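You operate a simulated robot arm through the tools that you are given. There is no shell and no other tool. Be economical: measure what you need, move in short steps, check, and stop when the job is done.

The job below is to be done with a simulated two-armed robot. You get a single attempt, and the scene is never put back.

Task
Carry the grey radio to the white table, switch it on, tune to 2 and set volume max.

Only the result counts: the job must be done as asked and must still hold three seconds after the hand-in. Knocking over, shifting, dropping, spilling or breaking anything else fails it.

Robot
Two 7-joint arms with two-finger parallel grippers on one trunk, on a base that drives. Base frame: it is fixed to the floor where the robot stands at the start and does not move with it; the origin is under the middle of the robot, x ahead of it, y to its left, z up; the surface under the hand at the start is at about z = 0.75. Lengths are in m, angles in degrees, forces in N, time in s.
The left shoulder is at the start at [0.05, 0.177, 1.029], the right one opposite. With the tool pointing down near the work surface each hand reaches from about 0.22 to 0.7 m from the robot's upright axis, wherever it stands, measured 20 degrees to its own side. Places, roughly: radio button [0.4, 0.1, 0.8]; top of the white table [0.6, 1.4, 0.8]; tune knob [0.4, 0.1, 0.8]; volume knob [0.4, 0, 0.8]. Payload 3.43 kg a hand.
The tool frame of a hand sits at the grasp point between the pads (the TCP): z along the fingers, y along the line on which they close. The tips reach 0.034 m beyond it. Largest opening 0.128 m; finger width 0.024, thickness 0.012; the body of the gripper, 0.048 by 0.13 m, starts 0.096 m behind the TCP.
Orientation is that of the tool frame in the base frame, as a unit quaternion [x, y, z, w]. With the fingers straight down and closing along the base's y, the tool's x points along the base's -x, its y along +y and its z along -z.

Tools
- The arms move only by the tool step_arm. It takes "left_motion", "right_motion" or both (then of equal length, played together; a hand with none holds still); each is a list of rows, each a list of 6 numbers: the shift along the base's x, y, z in m, then the turn, a rotation vector about the base's x, y, z in degrees. In form: [[tx, ty, tz, ax, ay, az], ...]. A call has 1 to 20 rows; each row shifts and turns the commanded pose from where the row before left it. "left_grip" and "right_grip" are, for a hand that has rows, the gripper command, from -1 (shut) to 1 (fully open), values between in proportion, set as the call begins (left out, the last holds). Rows are played at 5 a second. More than 0.05 m and 8.6 degrees between two rows, or a gripper value outside its range, and nothing of the call is played. A pose out of reach is approached as far as the arm can. The call stops where the force on the tool passes 40 N (or 10 N more than at its start, if that is more) or the arm is blocked; 0.2 s more then pass. The fingers move at their own pace (about 0.108 m/s each) and stop on an object; they squeeze with about 25 N. The grip force told is the motor's: it shows also when the fingers shut on nothing. Time passes only in rows, and 0.2 s behind the last, so rows that do not move let the fingers close. The reply holds the time, the measured pose of the TCP, the force on the tool along the base axes, the opening and the grip force, in the units named above and with some noise, with the torque about the TCP (base axes, N m) and any sound that the robot's microphone picked up.
- Cameras (640 x 400 px; columns grow to the right, rows downward): "scene" is now at [0.1497, 0.025, 1.1841]; the picture's right is [0.28, -0.96, 0.00], its down [-0.63, -0.18, -0.75] and it looks along [0.72, 0.21, -0.66] (base axes); focal length 214 px, centre (320, 200). "left" rides on the left gripper at [0.076, 0.011, -0.16] in its tool frame; the picture's right is [-0.15, 0.99, 0.00], its down [-0.88, -0.13, -0.46] and it looks along [-0.45, -0.07, 0.89] (tool axes); focal length 234 px, centre (320, 200). "right" rides on the right gripper at [0.076, -0.011, -0.16] in its tool frame; the picture's right is [0.15, 0.99, 0.00], its down [-0.88, 0.13, -0.46] and it looks along [-0.45, 0.07, 0.89] (tool axes); focal length 234 px, centre (320, 200). There is no depth. A picture from a camera that has moved, and an enlarged one, comes with that camera's place and axes in the base frame and with its lens.
- snapshot(camera): a new picture of that camera. The clock stands still meanwhile.
- slide_trunk(by): slides the trunk up (or, below 0, down) by that many m; the arms and the scene camera ride with it, the base frame stays. It gives what a move gives, with no picture.
- roll_base(legs): drives the robot by 1 to 6 legs, each [ahead, turn to the left] in m and degrees, along the robot's own axes; the way and the turn of a leg run together, so that a leg with both is an arc; at most 1.5 m and 180 degrees a leg. The arms and the cameras ride along, it lands a little off, and it stops where it bumps. It gives what a move gives.
- aim_head(pan, tilt): turns the head with the scene camera to pan (to the left, within 80 degrees either way) and tilt (down, from -29 to 69), counted from straight ahead of the robot. It gives what a move gives.
- inspect(camera, box): a new picture of the part [left, top, right, bottom] of that camera's present view, enlarged. The clock stands still meanwhile.
- hand_in(): hands the job in; it is judged then, once.

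Work in short steps. Places have to be worked out from the pictures, the camera data and where the tool is seen: move nearer, look again, correct. Check each grasp and each placing, and mend what went wrong. You have 120 turns and 92 pictures in all, those below and enlarged ones among them. Open the grippers and draw the arms clear of the work before you hand the job in, unless the task says otherwise; then end with one line.

The tools are called after "Request:" by a JSON object that holds its "op" and its "data". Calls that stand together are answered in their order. step_arm: Moves the arms, as the interface text tells. Its arguments: {"type":"object","properties":{"left_motion":{"type":"array"},"left_grip":{"type":"number"},"right_motion":{"type":"array"},"right_grip":{"type":"number"}},"required":[]} The other tools are called the same way: slide_trunk (by) slides the trunk up or down; roll_base (legs) drives the base; aim_head (pan, tilt) turns the head that bears the scene camera; snapshot (camera) takes a picture; inspect (camera, box) takes an enlarged picture of a part of a camera's view; hand_in () hands the job in.

At the start:

```text
time: 0.0
left_position: [0.4353, 0.2626, 1.0384]
left_tcp_rot: [-0.001, 1.0, 0.0, 0.0]
left_contact_force: [1.0, 0.8, 0.9]
left_torque: [0.0, 0.02, -0.03]
left_opening: 0.1281
left_grip_force: 0.0
right_position: [0.4297, -0.0939, 1.0723]
right_tcp_rot: [0.001, 1.0, 0.0, -0.001]
right_contact_force: [-0.7, 0.6, 0.2]
right_torque: [-0.01, 0.0, 0.02]
right_opening: 0.1281
right_grip_force: 0.0
trunk travel left (down, up): [-0.2, 0.201]
robot x, y, heading: [-0.003, 0.0013, 0.2]
head pan, tilt: [16.0, 41.2]
```

scene: 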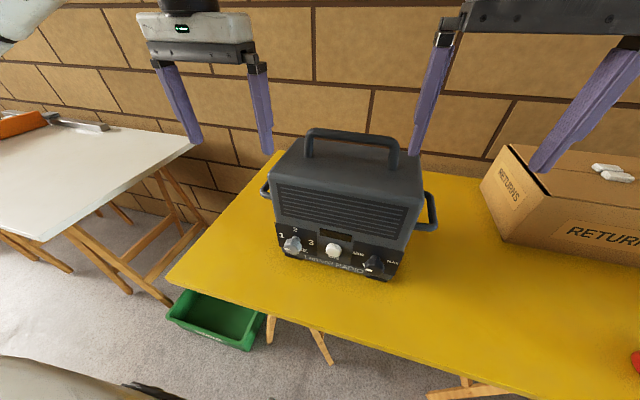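
right: 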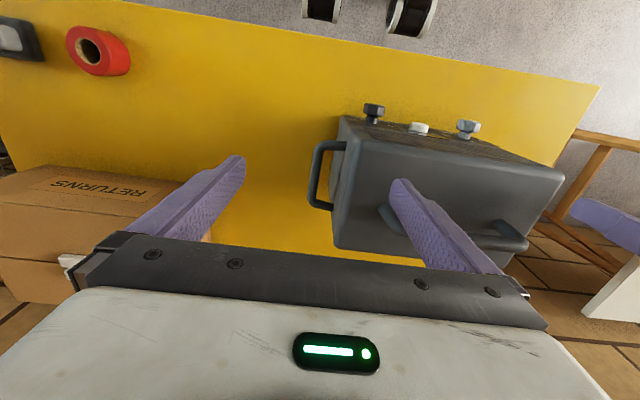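
left: 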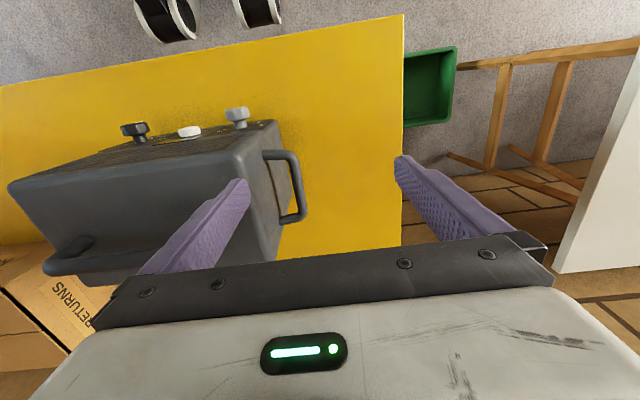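

The radio stands on the yellow table with its front facing me: tune knob left, white button in the middle, volume knob right. I enlarge the front panel first.

Request:
{"op": "inspect", "data": {"camera": "scene", "box": [240, 120, 450, 290]}}

Request:
{"op": "inspect", "data": {"camera": "scene", "box": [260, 215, 420, 290]}}

```text
2.35 times, centred on (345, 205) of scene
camera zoom: at [0.1497, 0.025, 1.1841], right [0.28, -0.96, 0.0], down [-0.63, -0.18, -0.75], along [0.72, 0.21, -0.66], focal length 505 px, centre (261, 188)
```

zoom: 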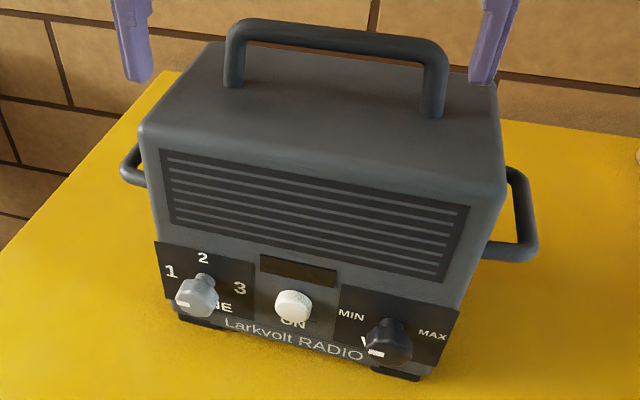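

```text
4.00 times, centred on (340, 252) of scene
camera zoom: at [0.1497, 0.025, 1.1841], right [0.28, -0.96, 0.0], down [-0.63, -0.18, -0.75], along [0.72, 0.21, -0.66], focal length 858 px, centre (240, -10)
```

zoom: 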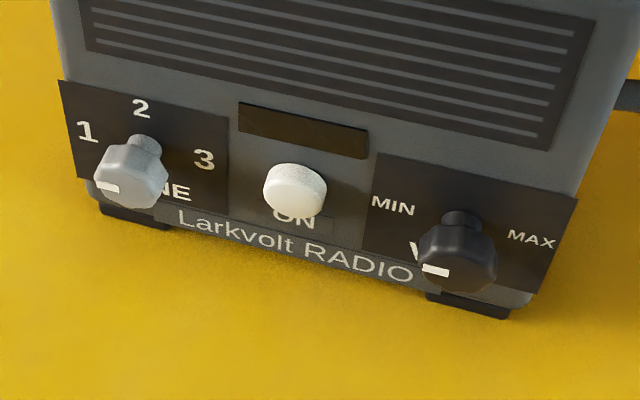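

The radio faces -x, with its front at x≈0.41, the knobs at z≈0.825 (tune y≈0.15, volume y≈-0.01) and the table edge at x≈0.28. To reach the knobs with level hands I need to back off, so I first look around at the floor and the white table.

Request:
{"op": "aim_head", "data": {"pan": 78, "tilt": 35}}

Request:
{"op": "snapshot", "data": {"camera": "scene"}}

Request:
{"op": "aim_head", "data": {"pan": -75, "tilt": 35}}

Request:
{"op": "snapshot", "data": {"camera": "scene"}}

```text
time: 1.3
left_position: [0.4346, 0.2621, 1.0384]
left_tcp_rot: [-0.001, 1.0, 0.0, 0.001]
left_contact_force: [-0.6, -0.7, -0.3]
left_torque: [0.0, 0.0, 0.02]
left_opening: 0.128
left_grip_force: 0.0
right_position: [0.4311, -0.0956, 1.0729]
right_tcp_rot: [0.0, 1.0, 0.0, -0.001]
right_contact_force: [0.5, 0.1, 0.0]
right_torque: [-0.01, 0.01, -0.05]
right_opening: 0.1278
right_grip_force: 0.1
trunk travel left (down, up): [-0.2, 0.201]
robot x, y, heading: [-0.0022, 0.0023, -0.1]
head pan, tilt: [78.0, 35.0]
```

```text
86 pictures are left
camera scene: at [0.0872, 0.0879, 1.1934], right [0.98, -0.21, 0.0], down [-0.12, -0.56, -0.82], along [0.17, 0.8, -0.57], focal length 214 px, centre (320, 200)
```

scene: 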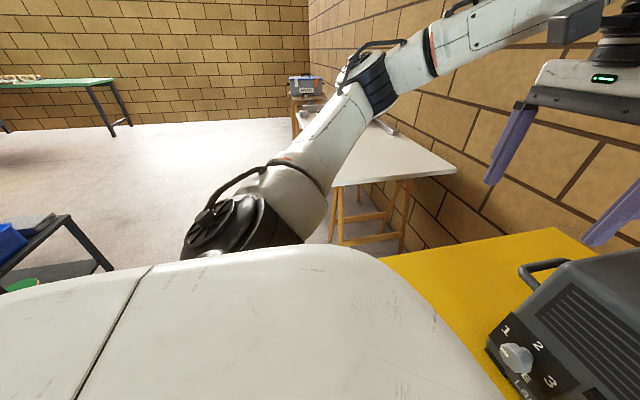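

```text
time: 3.7
left_position: [0.4347, 0.2633, 1.0392]
left_tcp_rot: [-0.001, 1.0, -0.001, 0.001]
left_contact_force: [-0.3, 0.4, 0.0]
left_torque: [-0.01, 0.01, 0.01]
left_opening: 0.1279
left_grip_force: 0.2
right_position: [0.4303, -0.0934, 1.0729]
right_tcp_rot: [0.002, 1.0, 0.0, 0.0]
right_contact_force: [-0.3, -0.3, -0.3]
right_torque: [0.0, 0.0, 0.01]
right_opening: 0.128
right_grip_force: 0.0
trunk travel left (down, up): [-0.2, 0.201]
robot x, y, heading: [-0.0002, -0.0021, -0.0]
head pan, tilt: [-75.0, 35.0]
```

```text
85 pictures are left
camera scene: at [0.0916, -0.0833, 1.1934], right [-0.97, -0.26, 0.0], down [-0.15, 0.55, -0.82], along [0.21, -0.79, -0.57], focal length 214 px, centre (320, 200)
```

scene: 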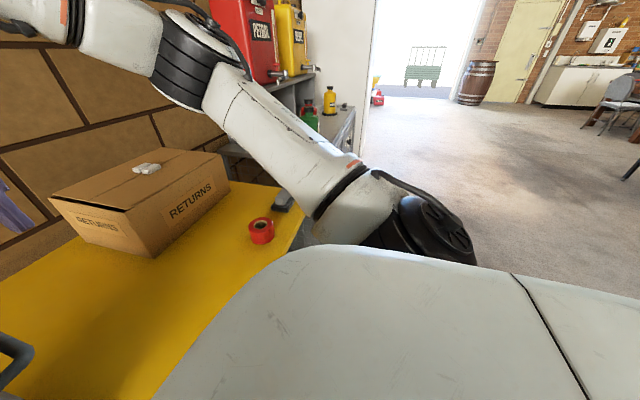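

Behind the robot is free except for a black trolley to the rear left. I back up 0.28 m and look at the radio again.

Request:
{"op": "roll_base", "data": {"legs": [[-0.28, 0]]}}

Request:
{"op": "aim_head", "data": {"pan": 8, "tilt": 42}}

Request:
{"op": "snapshot", "data": {"camera": "scene"}}

```text
time: 5.7
left_position: [0.1568, 0.262, 1.0385]
left_tcp_rot: [0.0, 1.0, 0.0, -0.001]
left_contact_force: [0.2, 0.1, 0.6]
left_torque: [-0.02, 0.01, -0.01]
left_opening: 0.1282
left_grip_force: 0.1
right_position: [0.1491, -0.0946, 1.0726]
right_tcp_rot: [0.001, 1.0, 0.0, 0.0]
right_contact_force: [0.1, -0.4, -0.1]
right_torque: [0.01, -0.03, -0.02]
right_opening: 0.1279
right_grip_force: 0.1
trunk travel left (down, up): [-0.2, 0.201]
robot x, y, heading: [-0.2774, 0.0004, -0.2]
head pan, tilt: [-75.0, 35.0]
```

```text
time: 7.2
left_position: [0.1561, 0.2635, 1.038]
left_tcp_rot: [0.001, 1.0, -0.001, 0.0]
left_contact_force: [0.8, 0.0, 0.3]
left_torque: [0.05, -0.01, -0.01]
left_opening: 0.1278
left_grip_force: 0.0
right_position: [0.1518, -0.0955, 1.073]
right_tcp_rot: [0.002, 1.0, 0.0, 0.0]
right_contact_force: [-0.4, 0.1, -0.4]
right_torque: [-0.03, -0.02, -0.03]
right_opening: 0.1281
right_grip_force: 0.2
trunk travel left (down, up): [-0.2, 0.201]
robot x, y, heading: [-0.2776, -0.0003, 0.0]
head pan, tilt: [8.0, 42.0]
```

```text
84 pictures are left
camera scene: at [-0.1277, 0.0133, 1.1829], right [0.14, -0.99, 0.0], down [-0.66, -0.09, -0.74], along [0.74, 0.1, -0.67], focal length 214 px, centre (320, 200)
```

scene: 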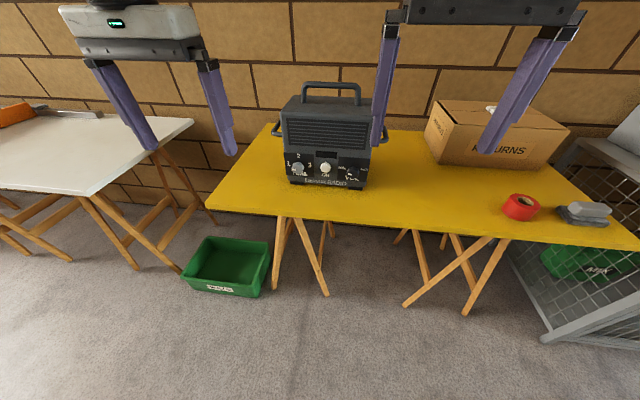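

Request:
{"op": "inspect", "data": {"camera": "scene", "box": [270, 140, 382, 200]}}

```text
5.71 times, centred on (326, 170) of scene
camera zoom: at [-0.1277, 0.0133, 1.1829], right [0.14, -0.99, 0.0], down [-0.66, -0.09, -0.74], along [0.74, 0.1, -0.67], focal length 1226 px, centre (286, 371)
```

zoom: 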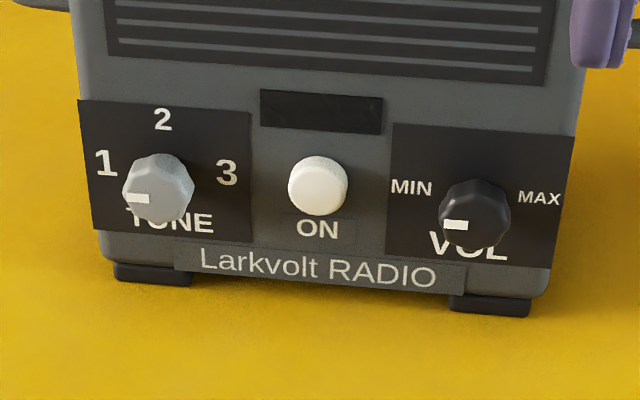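

Two views place the tune cap at (0.382, 0.148, 0.837), the volume cap at (0.377, -0.011, 0.840) and the button at (0.396, 0.069, 0.836). I bring the left hand level, pointing at +x, in front of the tune knob.

Request:
{"op": "step_arm", "data": {"left_motion": [[0.0122, -0.0105, -0.0185, 0, -8.18, 0], [0.0122, -0.0105, -0.0185, 0, -8.18, 0], [0.0122, -0.0105, -0.0185, 0, -8.18, 0], [0.0122, -0.0105, -0.0185, 0, -8.18, 0], [0.0122, -0.0105, -0.0185, 0, -8.18, 0], [0.0122, -0.0105, -0.0185, 0, -8.18, 0], [0.0122, -0.0105, -0.0185, 0, -8.18, 0], [0.0122, -0.0105, -0.0185, 0, -8.18, 0], [0.0122, -0.0105, -0.0185, 0, -8.18, 0], [0.0122, -0.0105, -0.0185, 0, -8.18, 0], [0.0122, -0.0105, -0.0185, 0, -8.18, 0]], "left_grip": 0.0}}

Request:
{"op": "snapshot", "data": {"camera": "scene"}}

Request:
{"op": "snapshot", "data": {"camera": "left"}}

```text
time: 9.6
left_position: [0.2896, 0.1462, 0.8344]
left_tcp_rot: [0.001, 0.707, 0.0, 0.707]
left_contact_force: [0.2, -0.1, -0.2]
left_torque: [0.03, 0.04, -0.02]
left_opening: 0.0636
left_grip_force: 0.1
right_position: [0.1501, -0.0952, 1.0742]
right_tcp_rot: [0.002, 1.0, 0.0, -0.001]
right_contact_force: [-0.1, 0.6, 0.9]
right_torque: [-0.01, 0.02, -0.01]
right_opening: 0.128
right_grip_force: 0.1
trunk travel left (down, up): [-0.2, 0.201]
robot x, y, heading: [-0.2786, 0.0005, -0.1]
head pan, tilt: [8.0, 42.0]
```

```text
82 pictures are left
camera scene: at [-0.1277, 0.0134, 1.183], right [0.14, -0.99, 0.0], down [-0.66, -0.09, -0.74], along [0.74, 0.1, -0.67], focal length 214 px, centre (320, 200)
```

scene: 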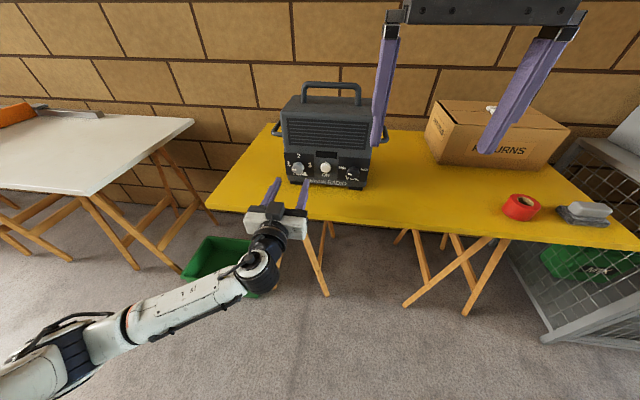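

```text
81 pictures are left
camera left: at [0.1305, 0.1566, 0.7578], right [0.0, 0.99, 0.15], down [-0.46, -0.13, 0.88], along [0.89, -0.07, 0.45], focal length 234 px, centre (320, 200)
```

left: 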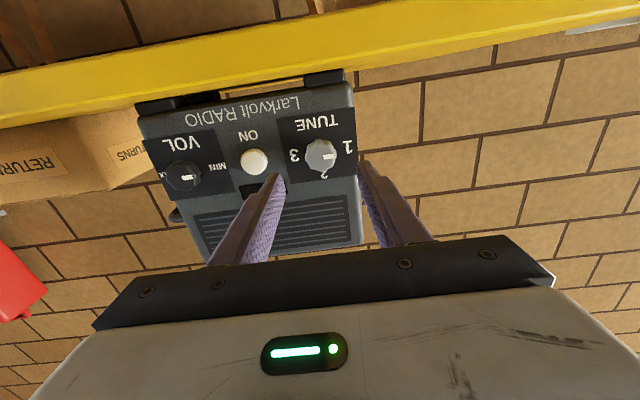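

The wrist view shows the tune cap centred between the fingers (y≈0.148, z≈0.83), with its mark at 1. I move forward 0.078 m over the knob with the fingers open.

Request:
{"op": "step_arm", "data": {"left_motion": [[0.02, 0.001, -0.001, 0, 0, 0], [0.02, 0.001, -0.001, 0, 0, 0], [0.02, 0, -0.001, 0, 0, 0], [0.018, 0, 0, 0, 0, 0]]}}

Request:
{"op": "snapshot", "data": {"camera": "left"}}

Request:
{"op": "inspect", "data": {"camera": "scene", "box": [240, 140, 382, 220]}}

```text
time: 10.6
left_position: [0.3685, 0.1492, 0.8319]
left_tcp_rot: [0.002, 0.707, 0.001, 0.707]
left_contact_force: [-0.4, 0.1, 0.5]
left_torque: [-0.02, 0.0, -0.01]
left_opening: 0.064
left_grip_force: 0.0
right_position: [0.1513, -0.0954, 1.0726]
right_tcp_rot: [0.002, 1.0, -0.001, 0.0]
right_contact_force: [0.2, -0.2, 0.5]
right_torque: [-0.02, 0.02, 0.0]
right_opening: 0.128
right_grip_force: 0.0
trunk travel left (down, up): [-0.2, 0.201]
robot x, y, heading: [-0.2769, 0.0023, -0.1]
head pan, tilt: [8.0, 42.0]
```

```text
80 pictures are left
camera left: at [0.2089, 0.1596, 0.7555], right [0.0, 0.99, 0.15], down [-0.46, -0.13, 0.88], along [0.89, -0.07, 0.45], focal length 234 px, centre (320, 200)
```

left: 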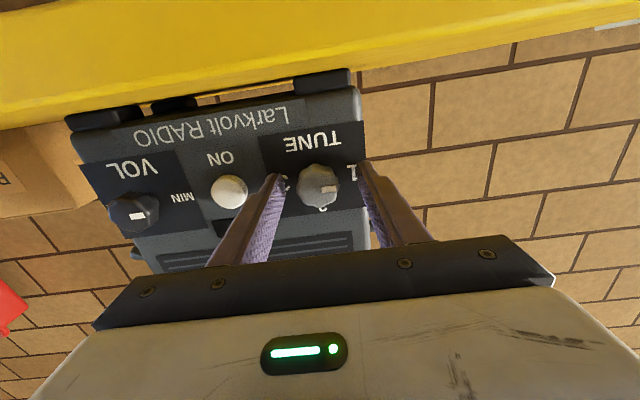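

```text
4.51 times, centred on (311, 180) of scene
camera zoom: at [-0.1276, 0.0134, 1.1829], right [0.14, -0.99, 0.0], down [-0.66, -0.09, -0.74], along [0.74, 0.1, -0.67], focal length 967 px, centre (361, 290)
```

zoom: 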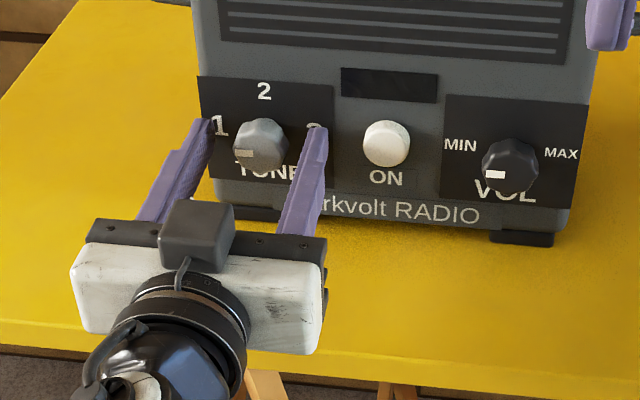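

The fingers flank the knob, whose centre is at y≈0.148, z≈0.829. I trim the pose slightly and close.

Request:
{"op": "step_arm", "data": {"left_motion": [[0.003, -0.001, -0.003, 0, 0, 0], [0, 0, 0, 0, 0, 0], [0, 0, 0, 0, 0, 0], [0, 0, 0, 0, 0, 0]], "left_grip": -1}}

Request:
{"op": "inspect", "data": {"camera": "scene", "box": [240, 140, 382, 220]}}

```text
time: 11.6
left_position: [0.3704, 0.1467, 0.8303]
left_tcp_rot: [0.001, 0.707, 0.0, 0.707]
left_contact_force: [-10.6, -1.0, 4.1]
left_torque: [-0.02, -0.25, -0.13]
left_opening: 0.0334
left_grip_force: 25.1
right_position: [0.1489, -0.096, 1.0742]
right_tcp_rot: [0.002, 1.0, 0.001, 0.001]
right_contact_force: [-0.9, -1.2, -0.8]
right_torque: [-0.01, -0.02, 0.02]
right_opening: 0.1282
right_grip_force: 0.1
trunk travel left (down, up): [-0.2, 0.201]
robot x, y, heading: [-0.2775, -0.0006, -0.3]
head pan, tilt: [8.0, 42.0]
```

```text
4.51 times, centred on (311, 180) of scene
camera zoom: at [-0.129, 0.0132, 1.1831], right [0.14, -0.99, 0.0], down [-0.66, -0.09, -0.74], along [0.74, 0.1, -0.67], focal length 967 px, centre (361, 290)
```

zoom: 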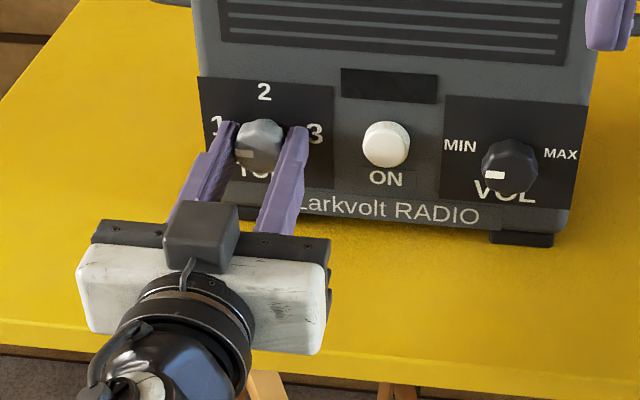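

The knob is gripped at 0.033 m, with a little pressure against the panel. I ease back 2 mm and turn +48° about x as a first stroke.

Request:
{"op": "step_arm", "data": {"left_motion": [[-0.002, 0, 0, 0, 0, 0], [0, 0, 0, 8, 0, 0], [0, 0, 0, 8, 0, 0], [0, 0, 0, 8, 0, 0], [0, 0, 0, 8, 0, 0], [0, 0, 0, 8, 0, 0], [0, 0, 0, 8, 0, 0]]}}

Request:
{"op": "inspect", "data": {"camera": "scene", "box": [240, 140, 382, 220]}}

```text
time: 13.2
left_position: [0.3706, 0.1477, 0.8312]
left_tcp_rot: [0.288, 0.645, 0.291, 0.645]
left_contact_force: [8.9, 3.9, 10.0]
left_torque: [-0.03, -0.35, -0.38]
left_opening: 0.0332
left_grip_force: 25.0
right_position: [0.151, -0.0955, 1.0727]
right_tcp_rot: [0.002, 1.0, 0.0, 0.0]
right_contact_force: [0.3, 1.1, 0.4]
right_torque: [0.02, 0.01, -0.02]
right_opening: 0.128
right_grip_force: 0.1
trunk travel left (down, up): [-0.2, 0.201]
robot x, y, heading: [-0.2739, -0.0, -0.1]
head pan, tilt: [8.0, 42.0]
```

```text
4.51 times, centred on (311, 180) of scene
camera zoom: at [-0.1281, 0.0135, 1.1831], right [0.14, -0.99, 0.0], down [-0.66, -0.09, -0.74], along [0.74, 0.1, -0.67], focal length 967 px, centre (361, 290)
```

zoom: 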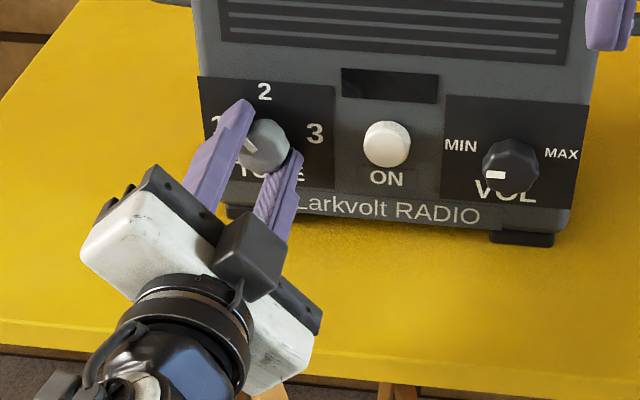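

The knob turns with the hand. I continue another 42°, relaxing the pull slightly.

Request:
{"op": "step_arm", "data": {"left_motion": [[0.001, 0, 0.001, 8.4, 0, 0], [0, 0, 0, 8.4, 0, 0], [0, 0, 0, 8.4, 0, 0], [0, 0, 0, 8.4, 0, 0], [0, 0, 0, 8.4, 0, 0]]}}

Request:
{"op": "inspect", "data": {"camera": "scene", "box": [240, 140, 382, 220]}}

Request:
{"op": "snapshot", "data": {"camera": "left"}}

```text
time: 14.4
left_position: [0.3709, 0.1487, 0.8316]
left_tcp_rot: [0.499, 0.499, 0.502, 0.499]
left_contact_force: [-0.2, 11.4, 12.7]
left_torque: [-0.03, -0.18, -0.16]
left_opening: 0.0335
left_grip_force: 24.7
right_position: [0.1504, -0.0948, 1.0743]
right_tcp_rot: [0.001, 1.0, 0.0, 0.001]
right_contact_force: [-0.4, -0.4, 0.2]
right_torque: [0.0, -0.02, 0.0]
right_opening: 0.1277
right_grip_force: 0.1
trunk travel left (down, up): [-0.2, 0.201]
robot x, y, heading: [-0.2799, 0.001, -0.0]
head pan, tilt: [8.0, 42.0]
```

```text
4.51 times, centred on (311, 180) of scene
camera zoom: at [-0.1288, 0.014, 1.1831], right [0.14, -0.99, 0.0], down [-0.66, -0.09, -0.74], along [0.74, 0.1, -0.67], focal length 967 px, centre (361, 290)
```

zoom: 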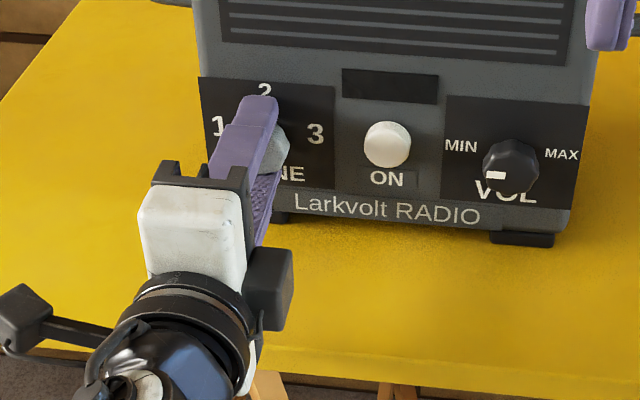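

```text
75 pictures are left
camera left: at [0.2099, 0.2233, 0.8429], right [0.0, -0.15, 0.99], down [-0.45, -0.88, -0.14], along [0.89, -0.45, -0.07], focal length 234 px, centre (320, 200)
```

left: 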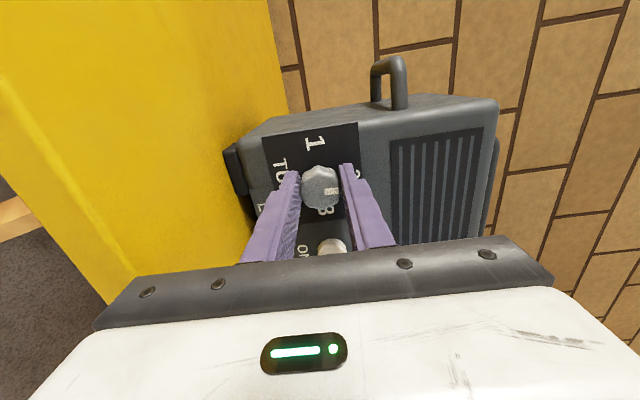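

The mark now points up to 2. I release and draw the left hand back.

Request:
{"op": "step_arm", "data": {"left_motion": [[0, 0.001, 0.001, 0, 0, 0], [0, 0, 0, 0, 0, 0], [-0.03, 0, 0, 0, 0, 0], [-0.04, 0, 0, 0, 0, 0]], "left_grip": -0.2}}

Request:
{"op": "snapshot", "data": {"camera": "left"}}

Request:
{"op": "inspect", "data": {"camera": "scene", "box": [240, 140, 382, 220]}}

```text
time: 15.4
left_position: [0.3005, 0.1496, 0.8312]
left_tcp_rot: [0.501, 0.501, 0.5, 0.498]
left_contact_force: [0.6, -0.2, 0.4]
left_torque: [0.01, 0.02, 0.03]
left_opening: 0.0516
left_grip_force: 0.3
right_position: [0.1509, -0.095, 1.0735]
right_tcp_rot: [0.002, 1.0, 0.0, -0.001]
right_contact_force: [-0.4, 0.2, 1.1]
right_torque: [0.01, 0.03, -0.03]
right_opening: 0.1281
right_grip_force: 0.1
trunk travel left (down, up): [-0.2, 0.201]
robot x, y, heading: [-0.2844, -0.0009, -0.0]
head pan, tilt: [8.0, 42.0]
```

```text
74 pictures are left
camera left: at [0.1409, 0.2246, 0.8427], right [0.0, -0.15, 0.99], down [-0.46, -0.88, -0.13], along [0.89, -0.45, -0.07], focal length 234 px, centre (320, 200)
```

left: 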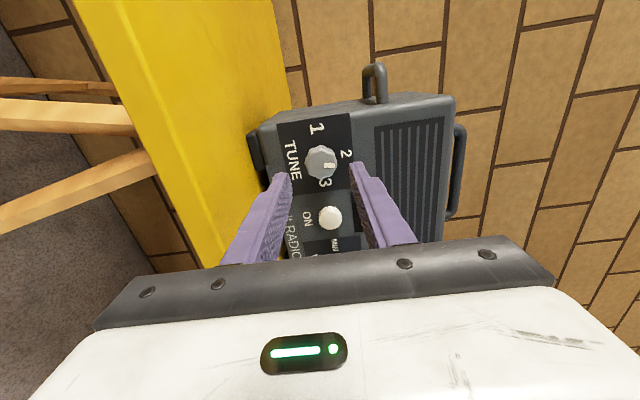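

```text
4.51 times, centred on (311, 180) of scene
camera zoom: at [-0.1278, 0.0134, 1.183], right [0.14, -0.99, 0.0], down [-0.66, -0.09, -0.74], along [0.74, 0.1, -0.67], focal length 967 px, centre (361, 290)
```

zoom: 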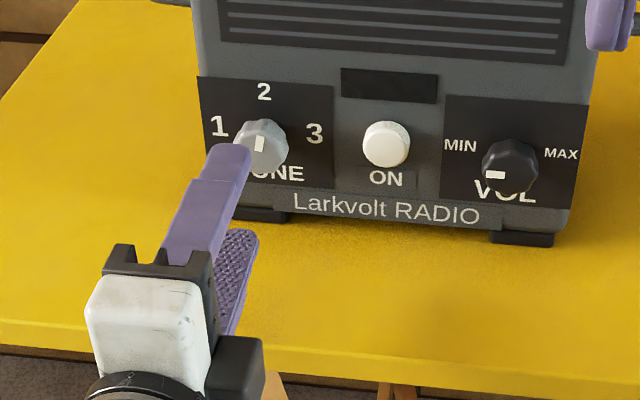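

The tune mark stands at 2. Now I shut the left fingers, shift to y≈0.070 in front of the button and go forward until just short of it.

Request:
{"op": "step_arm", "data": {"left_motion": [[0, -0.026, 0.0005, 0, 0, 0], [0, -0.027, 0, 0, 0, 0], [0, -0.0265, 0, 0, 0, 0], [0.02, 0, 0, 0, 0, 0], [0.02, 0, 0, 0, 0, 0]], "left_grip": -1}}

Request:
{"op": "inspect", "data": {"camera": "scene", "box": [240, 140, 382, 220]}}

Request:
{"op": "snapshot", "data": {"camera": "left"}}

```text
time: 16.6
left_position: [0.3408, 0.0693, 0.8312]
left_tcp_rot: [0.501, 0.499, 0.5, 0.499]
left_contact_force: [0.4, -0.6, -0.4]
left_torque: [0.02, 0.02, -0.01]
left_opening: 0.0
left_grip_force: 24.9
right_position: [0.1513, -0.0962, 1.0724]
right_tcp_rot: [0.001, 1.0, 0.0, 0.0]
right_contact_force: [-0.2, 0.3, -0.2]
right_torque: [0.0, -0.05, 0.03]
right_opening: 0.1279
right_grip_force: 0.1
trunk travel left (down, up): [-0.2, 0.201]
robot x, y, heading: [-0.2771, 0.0034, -0.5]
head pan, tilt: [8.0, 42.0]
```

```text
4.51 times, centred on (311, 180) of scene
camera zoom: at [-0.1276, 0.0134, 1.1829], right [0.14, -0.99, 0.0], down [-0.66, -0.09, -0.74], along [0.74, 0.1, -0.67], focal length 967 px, centre (361, 290)
```

zoom: 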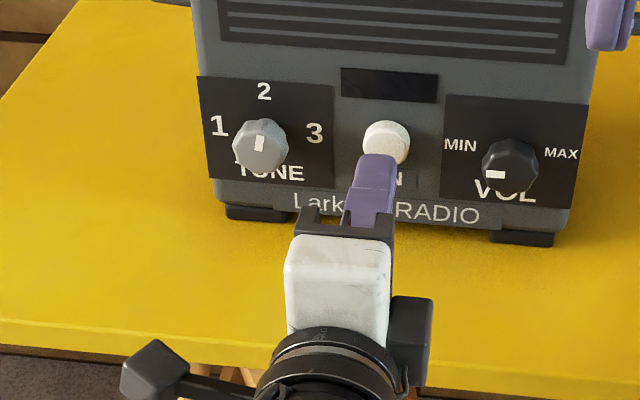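

```text
71 pictures are left
camera left: at [0.1809, 0.1438, 0.8428], right [0.0, -0.15, 0.99], down [-0.46, -0.88, -0.13], along [0.89, -0.45, -0.07], focal length 234 px, centre (320, 200)
```

left: 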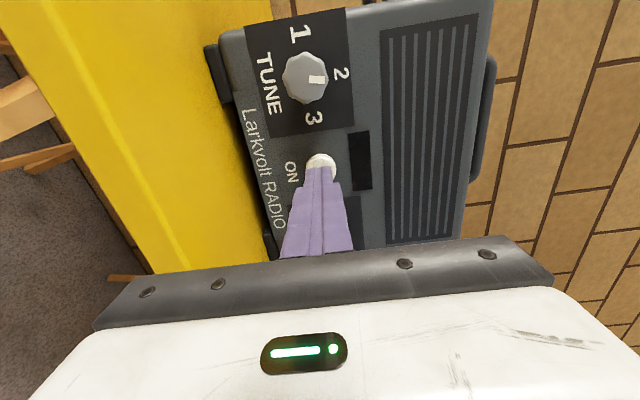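

The tip is aligned with the button. I press in small steps.

Request:
{"op": "step_arm", "data": {"left_motion": [[0.004, 0, 0, 0, 0, 0], [0.003, 0, 0, 0, 0, 0], [0.003, 0, 0, 0, 0, 0], [0.002, 0, 0, 0, 0, 0]]}}

Request:
{"op": "inspect", "data": {"camera": "scene", "box": [240, 140, 382, 220]}}

```text
time: 17.6
left_position: [0.3522, 0.0694, 0.8321]
left_tcp_rot: [0.501, 0.499, 0.5, 0.5]
left_contact_force: [0.7, 0.8, -0.2]
left_torque: [0.01, 0.02, 0.01]
left_opening: 0.0002
left_grip_force: 25.2
right_position: [0.15, -0.0954, 1.0724]
right_tcp_rot: [0.002, 1.0, 0.0, 0.0]
right_contact_force: [0.1, -0.2, 0.4]
right_torque: [-0.01, 0.04, 0.02]
right_opening: 0.1279
right_grip_force: 0.1
trunk travel left (down, up): [-0.2, 0.201]
robot x, y, heading: [-0.28, 0.0047, -0.5]
head pan, tilt: [8.0, 42.0]
```

```text
4.51 times, centred on (311, 180) of scene
camera zoom: at [-0.1277, 0.0134, 1.1829], right [0.14, -0.99, 0.0], down [-0.66, -0.09, -0.74], along [0.74, 0.1, -0.67], focal length 967 px, centre (361, 290)
```

zoom: 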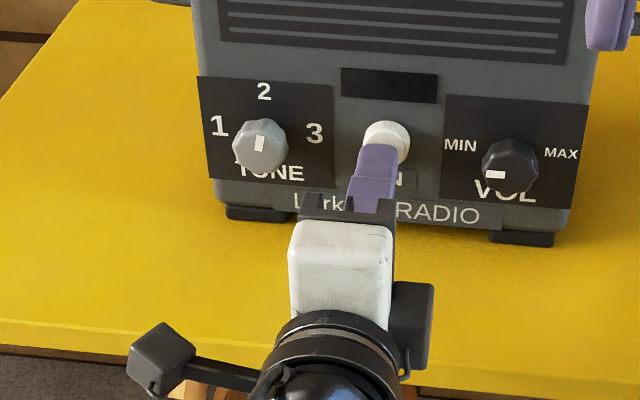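

There is no contact yet, so I continue forward in 2 mm steps.

Request:
{"op": "step_arm", "data": {"left_motion": [[0.002, 0, 0, 0, 0, 0], [0.002, 0, 0, 0, 0, 0], [0.002, 0, 0, 0, 0, 0], [0.002, 0, 0, 0, 0, 0]]}}

```text
time: 18.6
left_position: [0.3599, 0.0693, 0.8306]
left_tcp_rot: [0.5, 0.5, 0.5, 0.499]
left_contact_force: [-0.9, -0.7, -1.3]
left_torque: [0.02, 0.03, -0.02]
left_opening: 0.0
left_grip_force: 24.6
right_position: [0.1499, -0.0951, 1.0726]
right_tcp_rot: [0.002, 1.0, 0.0, 0.0]
right_contact_force: [-0.3, -0.2, 1.0]
right_torque: [-0.02, 0.0, -0.01]
right_opening: 0.128
right_grip_force: 0.2
trunk travel left (down, up): [-0.2, 0.201]
robot x, y, heading: [-0.2796, -0.0016, -0.3]
head pan, tilt: [8.0, 42.0]
```

Request:
{"op": "step_arm", "data": {"left_motion": [[0.002, 0, 0, 0, 0, 0], [0.002, 0, 0, 0, 0, 0], [0.002, 0, 0, 0, 0, 0]]}}

Request:
{"op": "inspect", "data": {"camera": "scene", "box": [240, 140, 382, 220]}}

```text
time: 19.4
left_position: [0.3673, 0.0686, 0.8317]
left_tcp_rot: [0.501, 0.499, 0.5, 0.5]
left_contact_force: [-10.0, 1.1, -0.2]
left_torque: [0.0, 0.0, 0.03]
left_opening: 0.0
left_grip_force: 24.7
right_position: [0.151, -0.096, 1.0736]
right_tcp_rot: [0.002, 1.0, 0.0, -0.001]
right_contact_force: [-0.7, -0.5, -0.3]
right_torque: [0.03, 0.03, 0.01]
right_opening: 0.1281
right_grip_force: 0.1
trunk travel left (down, up): [-0.2, 0.201]
robot x, y, heading: [-0.2773, 0.0004, -0.2]
head pan, tilt: [8.0, 42.0]
heard: click
```

```text
4.51 times, centred on (311, 180) of scene
camera zoom: at [-0.1286, 0.0135, 1.183], right [0.14, -0.99, 0.0], down [-0.66, -0.09, -0.74], along [0.74, 0.1, -0.67], focal length 967 px, centre (361, 290)
```

zoom: 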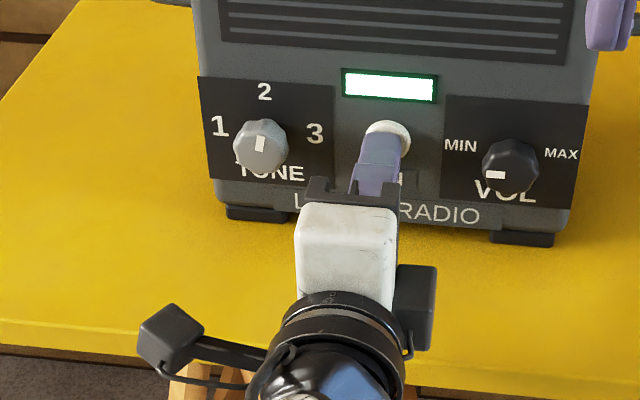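

A click, and the display lights up: the radio is on. I retract and move the left hand in front of the volume knob, rolling it back by about 170° so one stroke covers much of the turn.

Request:
{"op": "step_arm", "data": {"left_motion": [[-0.04, 0, 0, 0, 0, 0], [-0.04, 0, 0, 0, 0, 0], [0, -0.02, 0, -8.5, 0, 0], [0, -0.02, 0, -8.5, 0, 0], [0, -0.02, 0, -8.5, 0, 0], [0, -0.02, 0, -8.5, 0, 0], [0, 0, 0, -8.5, 0, 0], [0, 0, 0, -8.5, 0, 0], [0, 0, 0, -8.5, 0, 0], [0, 0, 0, -8.5, 0, 0], [0, 0, 0, -8.5, 0, 0], [0, 0, 0, -8.5, 0, 0], [0, 0, 0, -8.5, 0, 0], [0, 0, 0, -8.5, 0, 0], [0, 0, 0, -8.5, 0, 0], [0, 0, 0, -8.5, 0, 0], [0, 0, 0, -8.5, 0, 0], [0, 0, 0, -8.5, 0, 0], [0, 0, 0, -8.5, 0, 0], [0, 0, 0, -8.5, 0, 0]], "left_grip": -0.1}}

Request:
{"op": "snapshot", "data": {"camera": "left"}}

Request:
{"op": "inspect", "data": {"camera": "scene", "box": [240, 140, 420, 240]}}

```text
time: 20.5
left_position: [0.299, 0.0812, 0.8139]
left_tcp_rot: [0.453, 0.526, 0.483, 0.533]
left_contact_force: [-0.5, -0.5, 0.0]
left_torque: [0.02, 0.0, 0.01]
left_opening: 0.0574
left_grip_force: 0.0
right_position: [0.1503, -0.0964, 1.0728]
right_tcp_rot: [0.003, 1.0, 0.002, 0.0]
right_contact_force: [0.1, -0.4, 0.0]
right_torque: [-0.01, 0.01, -0.01]
right_opening: 0.1281
right_grip_force: 0.0
trunk travel left (down, up): [-0.2, 0.201]
robot x, y, heading: [-0.279, -0.0003, -0.2]
head pan, tilt: [8.0, 42.0]
stopped in row 5 (left hand): the arm was blocked; the commanded pose is now the measured one
```

```text
68 pictures are left
camera left: at [0.1372, 0.1538, 0.8103], right [-0.04, -0.03, 1.0], down [-0.43, -0.9, -0.04], along [0.9, -0.43, 0.02], focal length 234 px, centre (320, 200)
```

left: 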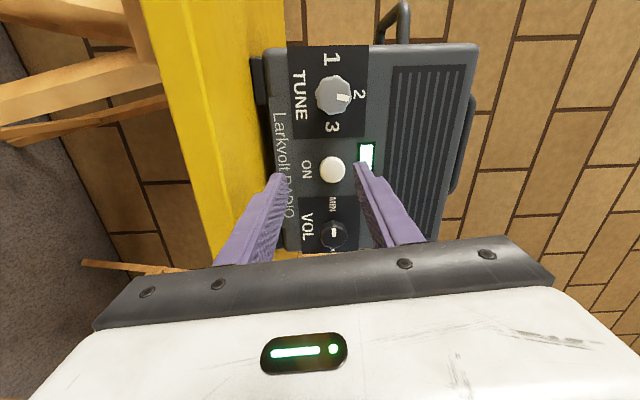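

```text
3.56 times, centred on (330, 190) of scene
camera zoom: at [-0.1276, 0.0134, 1.1829], right [0.14, -0.99, 0.0], down [-0.66, -0.09, -0.74], along [0.74, 0.1, -0.67], focal length 763 px, centre (284, 236)
```

zoom: 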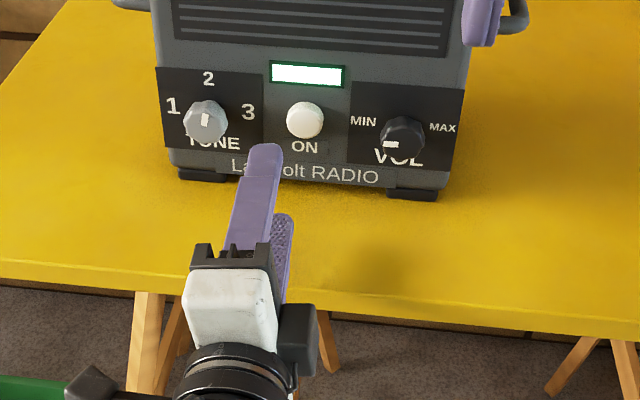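

The left arm is blocked going that far across, so the right hand will do the volume. I move the left hand back out to its own side.

Request:
{"op": "step_arm", "data": {"left_motion": [[0, 0.03, 0.01, 0, 0, 0], [0, 0.045, 0, 0, 0, 0], [0, 0.045, 0, 0, 0, 0], [-0.01, 0.045, 0, 0, 0, 0], [-0.01, 0.045, 0, 0, 0, 0]]}}

```text
time: 21.7
left_position: [0.2774, 0.2923, 0.825]
left_tcp_rot: [0.453, 0.526, 0.481, 0.535]
left_contact_force: [0.3, -0.6, 0.5]
left_torque: [-0.01, 0.03, -0.02]
left_opening: 0.0575
left_grip_force: 0.0
right_position: [0.1512, -0.0951, 1.0722]
right_tcp_rot: [0.002, 1.0, 0.0, 0.0]
right_contact_force: [-0.3, -0.2, 0.8]
right_torque: [0.03, 0.0, 0.0]
right_opening: 0.128
right_grip_force: 0.1
trunk travel left (down, up): [-0.2, 0.201]
robot x, y, heading: [-0.2812, -0.0012, -0.2]
head pan, tilt: [8.0, 42.0]
```

Now the right hand comes level in front of the volume knob at (0.29, -0.011, 0.832).

Request:
{"op": "step_arm", "data": {"right_motion": [[0.0126, 0.0076, -0.0219, 0, -8.18, 0], [0.0126, 0.0076, -0.0219, 0, -8.18, 0], [0.0126, 0.0076, -0.0219, 0, -8.18, 0], [0.0126, 0.0076, -0.0219, 0, -8.18, 0], [0.0126, 0.0076, -0.0219, 0, -8.18, 0], [0.0126, 0.0076, -0.0219, 0, -8.18, 0], [0.0126, 0.0076, -0.0219, 0, -8.18, 0], [0.0126, 0.0076, -0.0219, 0, -8.18, 0], [0.0126, 0.0076, -0.0219, 0, -8.18, 0], [0.0126, 0.0076, -0.0219, 0, -8.18, 0], [0.0126, 0.0076, -0.0219, 0, -8.18, 0]], "right_grip": -0.1}}

Request:
{"op": "snapshot", "data": {"camera": "right"}}

```text
time: 24.1
left_position: [0.2777, 0.293, 0.8234]
left_tcp_rot: [0.453, 0.526, 0.482, 0.534]
left_contact_force: [0.0, -0.3, -0.4]
left_torque: [-0.01, 0.0, -0.02]
left_opening: 0.0575
left_grip_force: 0.1
right_position: [0.2895, -0.0099, 0.8329]
right_tcp_rot: [0.0, 0.706, 0.003, 0.708]
right_contact_force: [-0.7, 0.4, -0.4]
right_torque: [0.04, -0.01, -0.01]
right_opening: 0.0574
right_grip_force: 0.0
trunk travel left (down, up): [-0.2, 0.201]
robot x, y, heading: [-0.2791, 0.0037, -0.2]
head pan, tilt: [8.0, 42.0]
```

```text
66 pictures are left
camera right: at [0.131, -0.0214, 0.7559], right [0.0, 0.99, -0.14], down [-0.46, 0.13, 0.88], along [0.89, 0.07, 0.45], focal length 234 px, centre (320, 200)
```

right: 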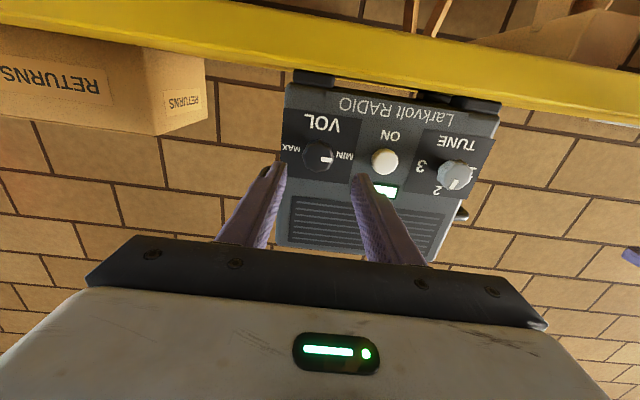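

The knob is at y≈-0.012, z≈0.83 with its mark at MIN. I pre-roll the right hand by -88° before grasping.

Request:
{"op": "step_arm", "data": {"right_motion": [[0, -0.002, -0.001, -8, 0, 0], [0, 0, 0, -8, 0, 0], [0, 0, 0, -8, 0, 0], [0, 0, 0, -8, 0, 0], [0, 0, 0, -8, 0, 0], [0, 0, 0, -8, 0, 0], [0, 0, 0, -8, 0, 0], [0, 0, 0, -8, 0, 0], [0, 0, 0, -8, 0, 0], [0, 0, 0, -8, 0, 0], [0, 0, 0, -8, 0, 0]]}}

Request:
{"op": "snapshot", "data": {"camera": "right"}}

```text
time: 26.5
left_position: [0.2778, 0.2933, 0.8247]
left_tcp_rot: [0.454, 0.525, 0.483, 0.534]
left_contact_force: [-0.2, -0.1, -0.9]
left_torque: [-0.03, 0.01, -0.02]
left_opening: 0.0575
left_grip_force: 0.1
right_position: [0.2901, -0.0136, 0.8296]
right_tcp_rot: [-0.491, 0.509, -0.49, 0.51]
right_contact_force: [0.7, -0.5, -0.5]
right_torque: [0.01, -0.01, 0.03]
right_opening: 0.0576
right_grip_force: 0.0
trunk travel left (down, up): [-0.2, 0.201]
robot x, y, heading: [-0.2782, -0.0006, -0.5]
head pan, tilt: [8.0, 42.0]
```

```text
65 pictures are left
camera right: at [0.1305, -0.0893, 0.8388], right [0.0, -0.11, -0.99], down [-0.46, 0.89, -0.1], along [0.89, 0.45, -0.05], focal length 234 px, centre (320, 200)
```

right: 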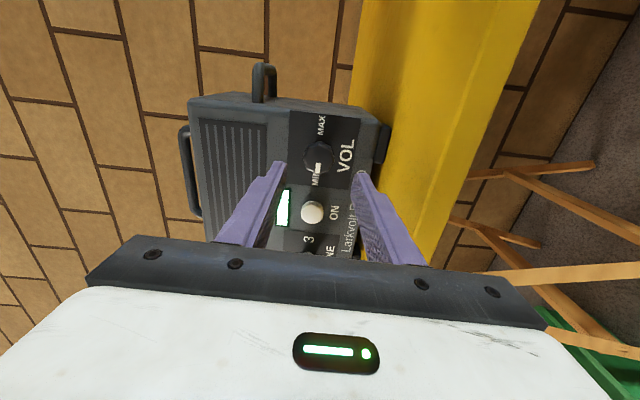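

The alignment is good (y≈-0.0135, z≈0.831). I advance over the knob and close.

Request:
{"op": "step_arm", "data": {"right_motion": [[0.02, 0, 0.0005, 0, 0, 0], [0.02, 0, 0.0005, 0, 0, 0], [0.02, 0, 0, 0, 0, 0], [0.019, 0, 0, 0, 0, 0]]}}

Request:
{"op": "step_arm", "data": {"right_motion": [[0, 0, 0, 0, 0, 0], [0, 0, 0, 0, 0, 0], [0, 0, 0, 0, 0, 0]], "right_grip": -1}}

Request:
{"op": "snapshot", "data": {"camera": "right"}}

```text
time: 27.5
left_position: [0.278, 0.2914, 0.8232]
left_tcp_rot: [0.453, 0.526, 0.483, 0.534]
left_contact_force: [0.0, 0.4, -0.5]
left_torque: [-0.01, 0.0, 0.04]
left_opening: 0.0575
left_grip_force: 0.1
right_position: [0.3665, -0.0086, 0.836]
right_tcp_rot: [-0.49, 0.512, -0.49, 0.507]
right_contact_force: [-0.9, -0.4, -0.3]
right_torque: [0.02, -0.03, -0.01]
right_opening: 0.0575
right_grip_force: 0.0
right hand out of reach, approached as far as the arm can: row 4
trunk travel left (down, up): [-0.2, 0.201]
robot x, y, heading: [-0.2798, 0.0012, -0.2]
head pan, tilt: [8.0, 42.0]
```

```text
time: 28.3
left_position: [0.2769, 0.2925, 0.8233]
left_tcp_rot: [0.454, 0.526, 0.482, 0.533]
left_contact_force: [-0.4, -0.1, -0.2]
left_torque: [-0.02, -0.04, -0.03]
left_opening: 0.0577
left_grip_force: 0.0
right_position: [0.3651, -0.0084, 0.8328]
right_tcp_rot: [-0.49, 0.514, -0.49, 0.505]
right_contact_force: [0.2, 1.1, 0.3]
right_torque: [0.06, 0.48, -0.02]
right_opening: 0.0335
right_grip_force: 25.0
trunk travel left (down, up): [-0.2, 0.201]
robot x, y, heading: [-0.2802, -0.0004, -0.1]
head pan, tilt: [8.0, 42.0]
```

```text
64 pictures are left
camera right: at [0.2065, -0.0828, 0.8431], right [-0.01, -0.11, -0.99], down [-0.45, 0.89, -0.09], along [0.89, 0.45, -0.06], focal length 234 px, centre (320, 200)
```

right: 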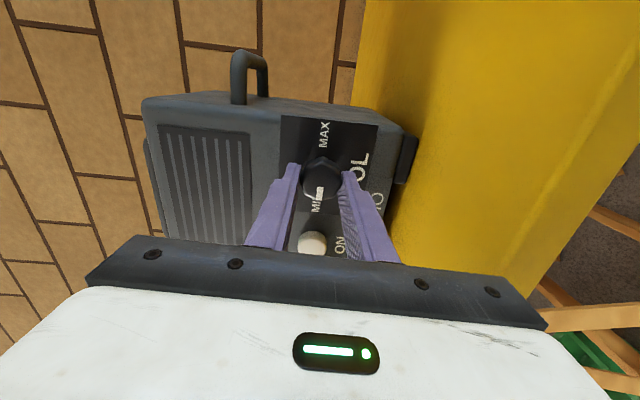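

The right arm is at its reach limit here. I release, retract both hands, and bring the base 0.08 m closer.

Request:
{"op": "step_arm", "data": {"right_motion": [[0, 0, 0, 0, 0, 0], [0, 0, 0, 0, 0, 0], [-0.03, -0.001, 0, 0, 0, 0], [-0.03, -0.001, 0, 0, 0, 0], [-0.03, -0.001, 0, 0, 0, 0]], "right_grip": -0.1, "left_motion": [[0, 0, 0, 0, 0, 0], [0, 0, 0, 0, 0, 0], [-0.02, 0.01, 0, 0, 0, 0], [-0.02, 0.01, 0, 0, 0, 0], [-0.02, 0.01, 0, 0, 0, 0]]}}

Request:
{"op": "roll_base", "data": {"legs": [[0.08, 0]]}}

Request:
{"op": "snapshot", "data": {"camera": "right"}}

```text
time: 29.5
left_position: [0.2165, 0.3229, 0.8242]
left_tcp_rot: [0.453, 0.525, 0.483, 0.535]
left_contact_force: [-0.3, -0.4, 0.8]
left_torque: [0.03, 0.02, 0.03]
left_opening: 0.0578
left_grip_force: 0.1
right_position: [0.2766, -0.011, 0.8348]
right_tcp_rot: [-0.489, 0.511, -0.49, 0.51]
right_contact_force: [0.1, -0.2, -0.8]
right_torque: [0.02, 0.06, 0.01]
right_opening: 0.0576
right_grip_force: 0.0
trunk travel left (down, up): [-0.2, 0.201]
robot x, y, heading: [-0.2807, 0.0026, -0.1]
head pan, tilt: [8.0, 42.0]
```

```text
time: 30.6
left_position: [0.2975, 0.3233, 0.8241]
left_tcp_rot: [0.452, 0.526, 0.484, 0.533]
left_contact_force: [1.0, 0.5, -0.1]
left_torque: [0.02, 0.01, -0.02]
left_opening: 0.0576
left_grip_force: 0.1
right_position: [0.3576, -0.0099, 0.8361]
right_tcp_rot: [-0.492, 0.509, -0.49, 0.509]
right_contact_force: [-0.5, 0.0, -0.5]
right_torque: [0.0, 0.04, 0.04]
right_opening: 0.0578
right_grip_force: 0.1
trunk travel left (down, up): [-0.2, 0.201]
robot x, y, heading: [-0.1977, 0.0005, 0.1]
head pan, tilt: [8.0, 42.0]
```

```text
63 pictures are left
camera right: at [0.1984, -0.0862, 0.844], right [0.0, -0.11, -0.99], down [-0.46, 0.88, -0.1], along [0.89, 0.45, -0.05], focal length 234 px, centre (320, 200)
```

right: 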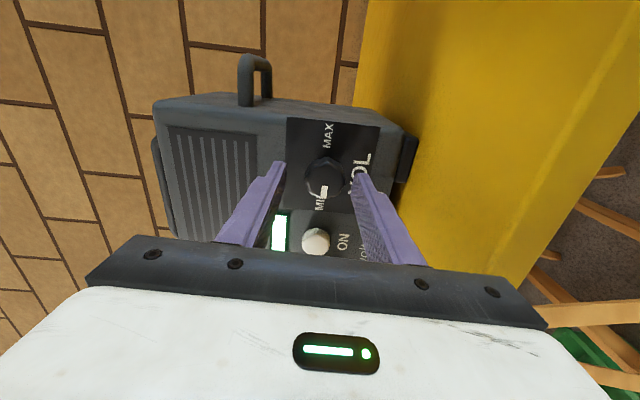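

The knob is still between the fingers. I make a final trim and close.

Request:
{"op": "step_arm", "data": {"right_motion": [[0.005, -0.003, -0.003, 0, 0, 0], [0.006, 0, 0, 0, 0, 0]]}}

Request:
{"op": "step_arm", "data": {"right_motion": [[0, 0, 0, 0, 0, 0], [0, 0, 0, 0, 0, 0], [0, 0, 0, 0, 0, 0]], "right_grip": -1}}

```text
time: 31.2
left_position: [0.297, 0.3238, 0.8239]
left_tcp_rot: [0.453, 0.526, 0.483, 0.534]
left_contact_force: [-0.7, -0.8, -0.5]
left_torque: [-0.03, -0.03, -0.02]
left_opening: 0.0576
left_grip_force: 0.0
right_position: [0.3677, -0.0152, 0.8332]
right_tcp_rot: [-0.491, 0.51, -0.49, 0.509]
right_contact_force: [0.0, 0.2, -0.2]
right_torque: [0.0, 0.01, 0.03]
right_opening: 0.0574
right_grip_force: 0.0
trunk travel left (down, up): [-0.2, 0.201]
robot x, y, heading: [-0.1989, -0.0012, -0.0]
head pan, tilt: [8.0, 42.0]
```

```text
time: 32.0
left_position: [0.297, 0.3218, 0.8244]
left_tcp_rot: [0.453, 0.527, 0.483, 0.533]
left_contact_force: [1.2, -0.3, -0.7]
left_torque: [-0.02, 0.0, -0.01]
left_opening: 0.0578
left_grip_force: 0.1
right_position: [0.3685, -0.0142, 0.8313]
right_tcp_rot: [-0.491, 0.51, -0.49, 0.508]
right_contact_force: [-0.1, 0.9, -0.7]
right_torque: [0.02, 0.17, -0.02]
right_opening: 0.0332
right_grip_force: 24.6
trunk travel left (down, up): [-0.2, 0.201]
robot x, y, heading: [-0.1964, 0.0003, -0.2]
head pan, tilt: [8.0, 42.0]
```

The grip is clean with little side force. I turn +88° back to roll 0.

Request:
{"op": "step_arm", "data": {"right_motion": [[0, 0, 0, 8, 0, 0], [0, 0, 0, 8, 0, 0], [0, 0, 0, 8, 0, 0], [0, 0, 0, 8, 0, 0], [0, 0, 0, 8, 0, 0], [0, 0, 0, 8, 0, 0], [0, 0, 0, 8, 0, 0], [0, 0, 0, 8, 0, 0], [0, 0, 0, 8, 0, 0], [0, 0, 0, 8, 0, 0], [0, 0, 0, 8, 0, 0]]}}

Request:
{"op": "snapshot", "data": {"camera": "right"}}

```text
time: 34.4
left_position: [0.2977, 0.3233, 0.8236]
left_tcp_rot: [0.453, 0.526, 0.483, 0.533]
left_contact_force: [0.3, -1.0, -0.3]
left_torque: [0.0, 0.0, -0.04]
left_opening: 0.0575
left_grip_force: 0.1
right_position: [0.3687, -0.0131, 0.8333]
right_tcp_rot: [0.002, 0.707, 0.003, 0.707]
right_contact_force: [3.9, 3.1, 0.2]
right_torque: [-0.02, -0.34, -0.18]
right_opening: 0.0334
right_grip_force: 24.9
trunk travel left (down, up): [-0.2, 0.201]
robot x, y, heading: [-0.1992, 0.0003, -0.0]
head pan, tilt: [8.0, 42.0]
```

```text
62 pictures are left
camera right: at [0.2098, -0.0238, 0.7565], right [0.0, 0.99, -0.14], down [-0.46, 0.12, 0.88], along [0.89, 0.07, 0.45], focal length 234 px, centre (320, 200)
```

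right: 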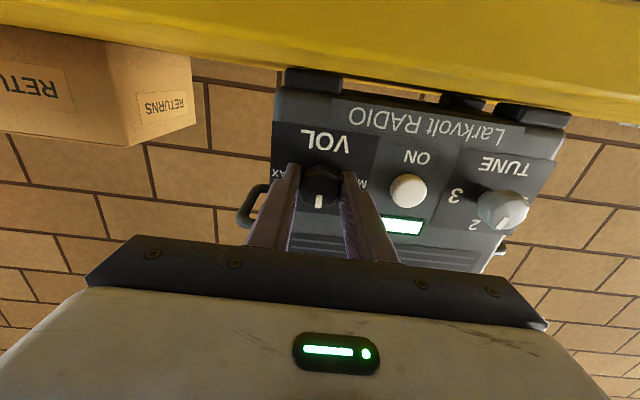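

The mark points up. I continue turning toward MAX as far as the wrist allows.

Request:
{"op": "step_arm", "data": {"right_motion": [[0, 0, 0, 8, 0, 0], [0, 0, 0, 8, 0, 0], [0, 0, 0, 8, 0, 0], [0, 0, 0, 8, 0, 0], [0, 0, 0, 8, 0, 0], [0, 0, 0, 8, 0, 0]]}}

```text
time: 35.8
left_position: [0.2967, 0.3219, 0.824]
left_tcp_rot: [0.453, 0.526, 0.483, 0.534]
left_contact_force: [-0.9, 0.9, 0.3]
left_torque: [-0.02, -0.01, -0.01]
left_opening: 0.058
left_grip_force: 0.1
right_position: [0.3681, -0.0137, 0.8334]
right_tcp_rot: [0.29, 0.645, 0.29, 0.645]
right_contact_force: [-0.5, -0.9, -0.4]
right_torque: [0.0, -0.26, -0.55]
right_opening: 0.0334
right_grip_force: 25.5
trunk travel left (down, up): [-0.2, 0.201]
robot x, y, heading: [-0.1974, 0.0009, -0.3]
head pan, tilt: [8.0, 42.0]
```

Request:
{"op": "step_arm", "data": {"right_motion": [[0, 0, 0, 8, 0, 0], [0, 0, 0, 8, 0, 0], [0, 0, 0, 8, 0, 0], [0, 0, 0, 8, 0, 0], [0, 0, 0, 8, 0, 0]]}}

Request:
{"op": "snapshot", "data": {"camera": "right"}}

```text
time: 37.0
left_position: [0.2968, 0.3222, 0.8235]
left_tcp_rot: [0.453, 0.526, 0.484, 0.533]
left_contact_force: [0.2, -1.1, -0.4]
left_torque: [0.02, -0.01, 0.01]
left_opening: 0.0578
left_grip_force: 0.0
right_position: [0.3686, -0.0131, 0.8335]
right_tcp_rot: [0.493, 0.507, 0.493, 0.507]
right_contact_force: [-1.1, -1.5, -0.5]
right_torque: [-0.04, -0.09, -0.46]
right_opening: 0.0334
right_grip_force: 25.3
trunk travel left (down, up): [-0.2, 0.201]
robot x, y, heading: [-0.1976, -0.0021, 0.1]
head pan, tilt: [8.0, 42.0]
```

```text
61 pictures are left
camera right: at [0.2093, 0.0626, 0.819], right [0.0, 0.17, 0.98], down [-0.46, -0.88, 0.16], along [0.89, -0.45, 0.08], focal length 234 px, centre (320, 200)
```

right: 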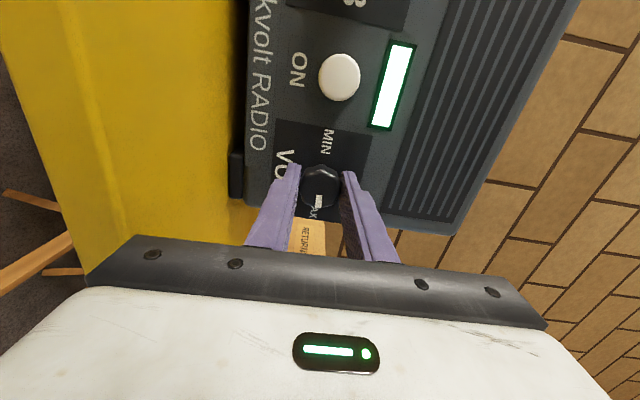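

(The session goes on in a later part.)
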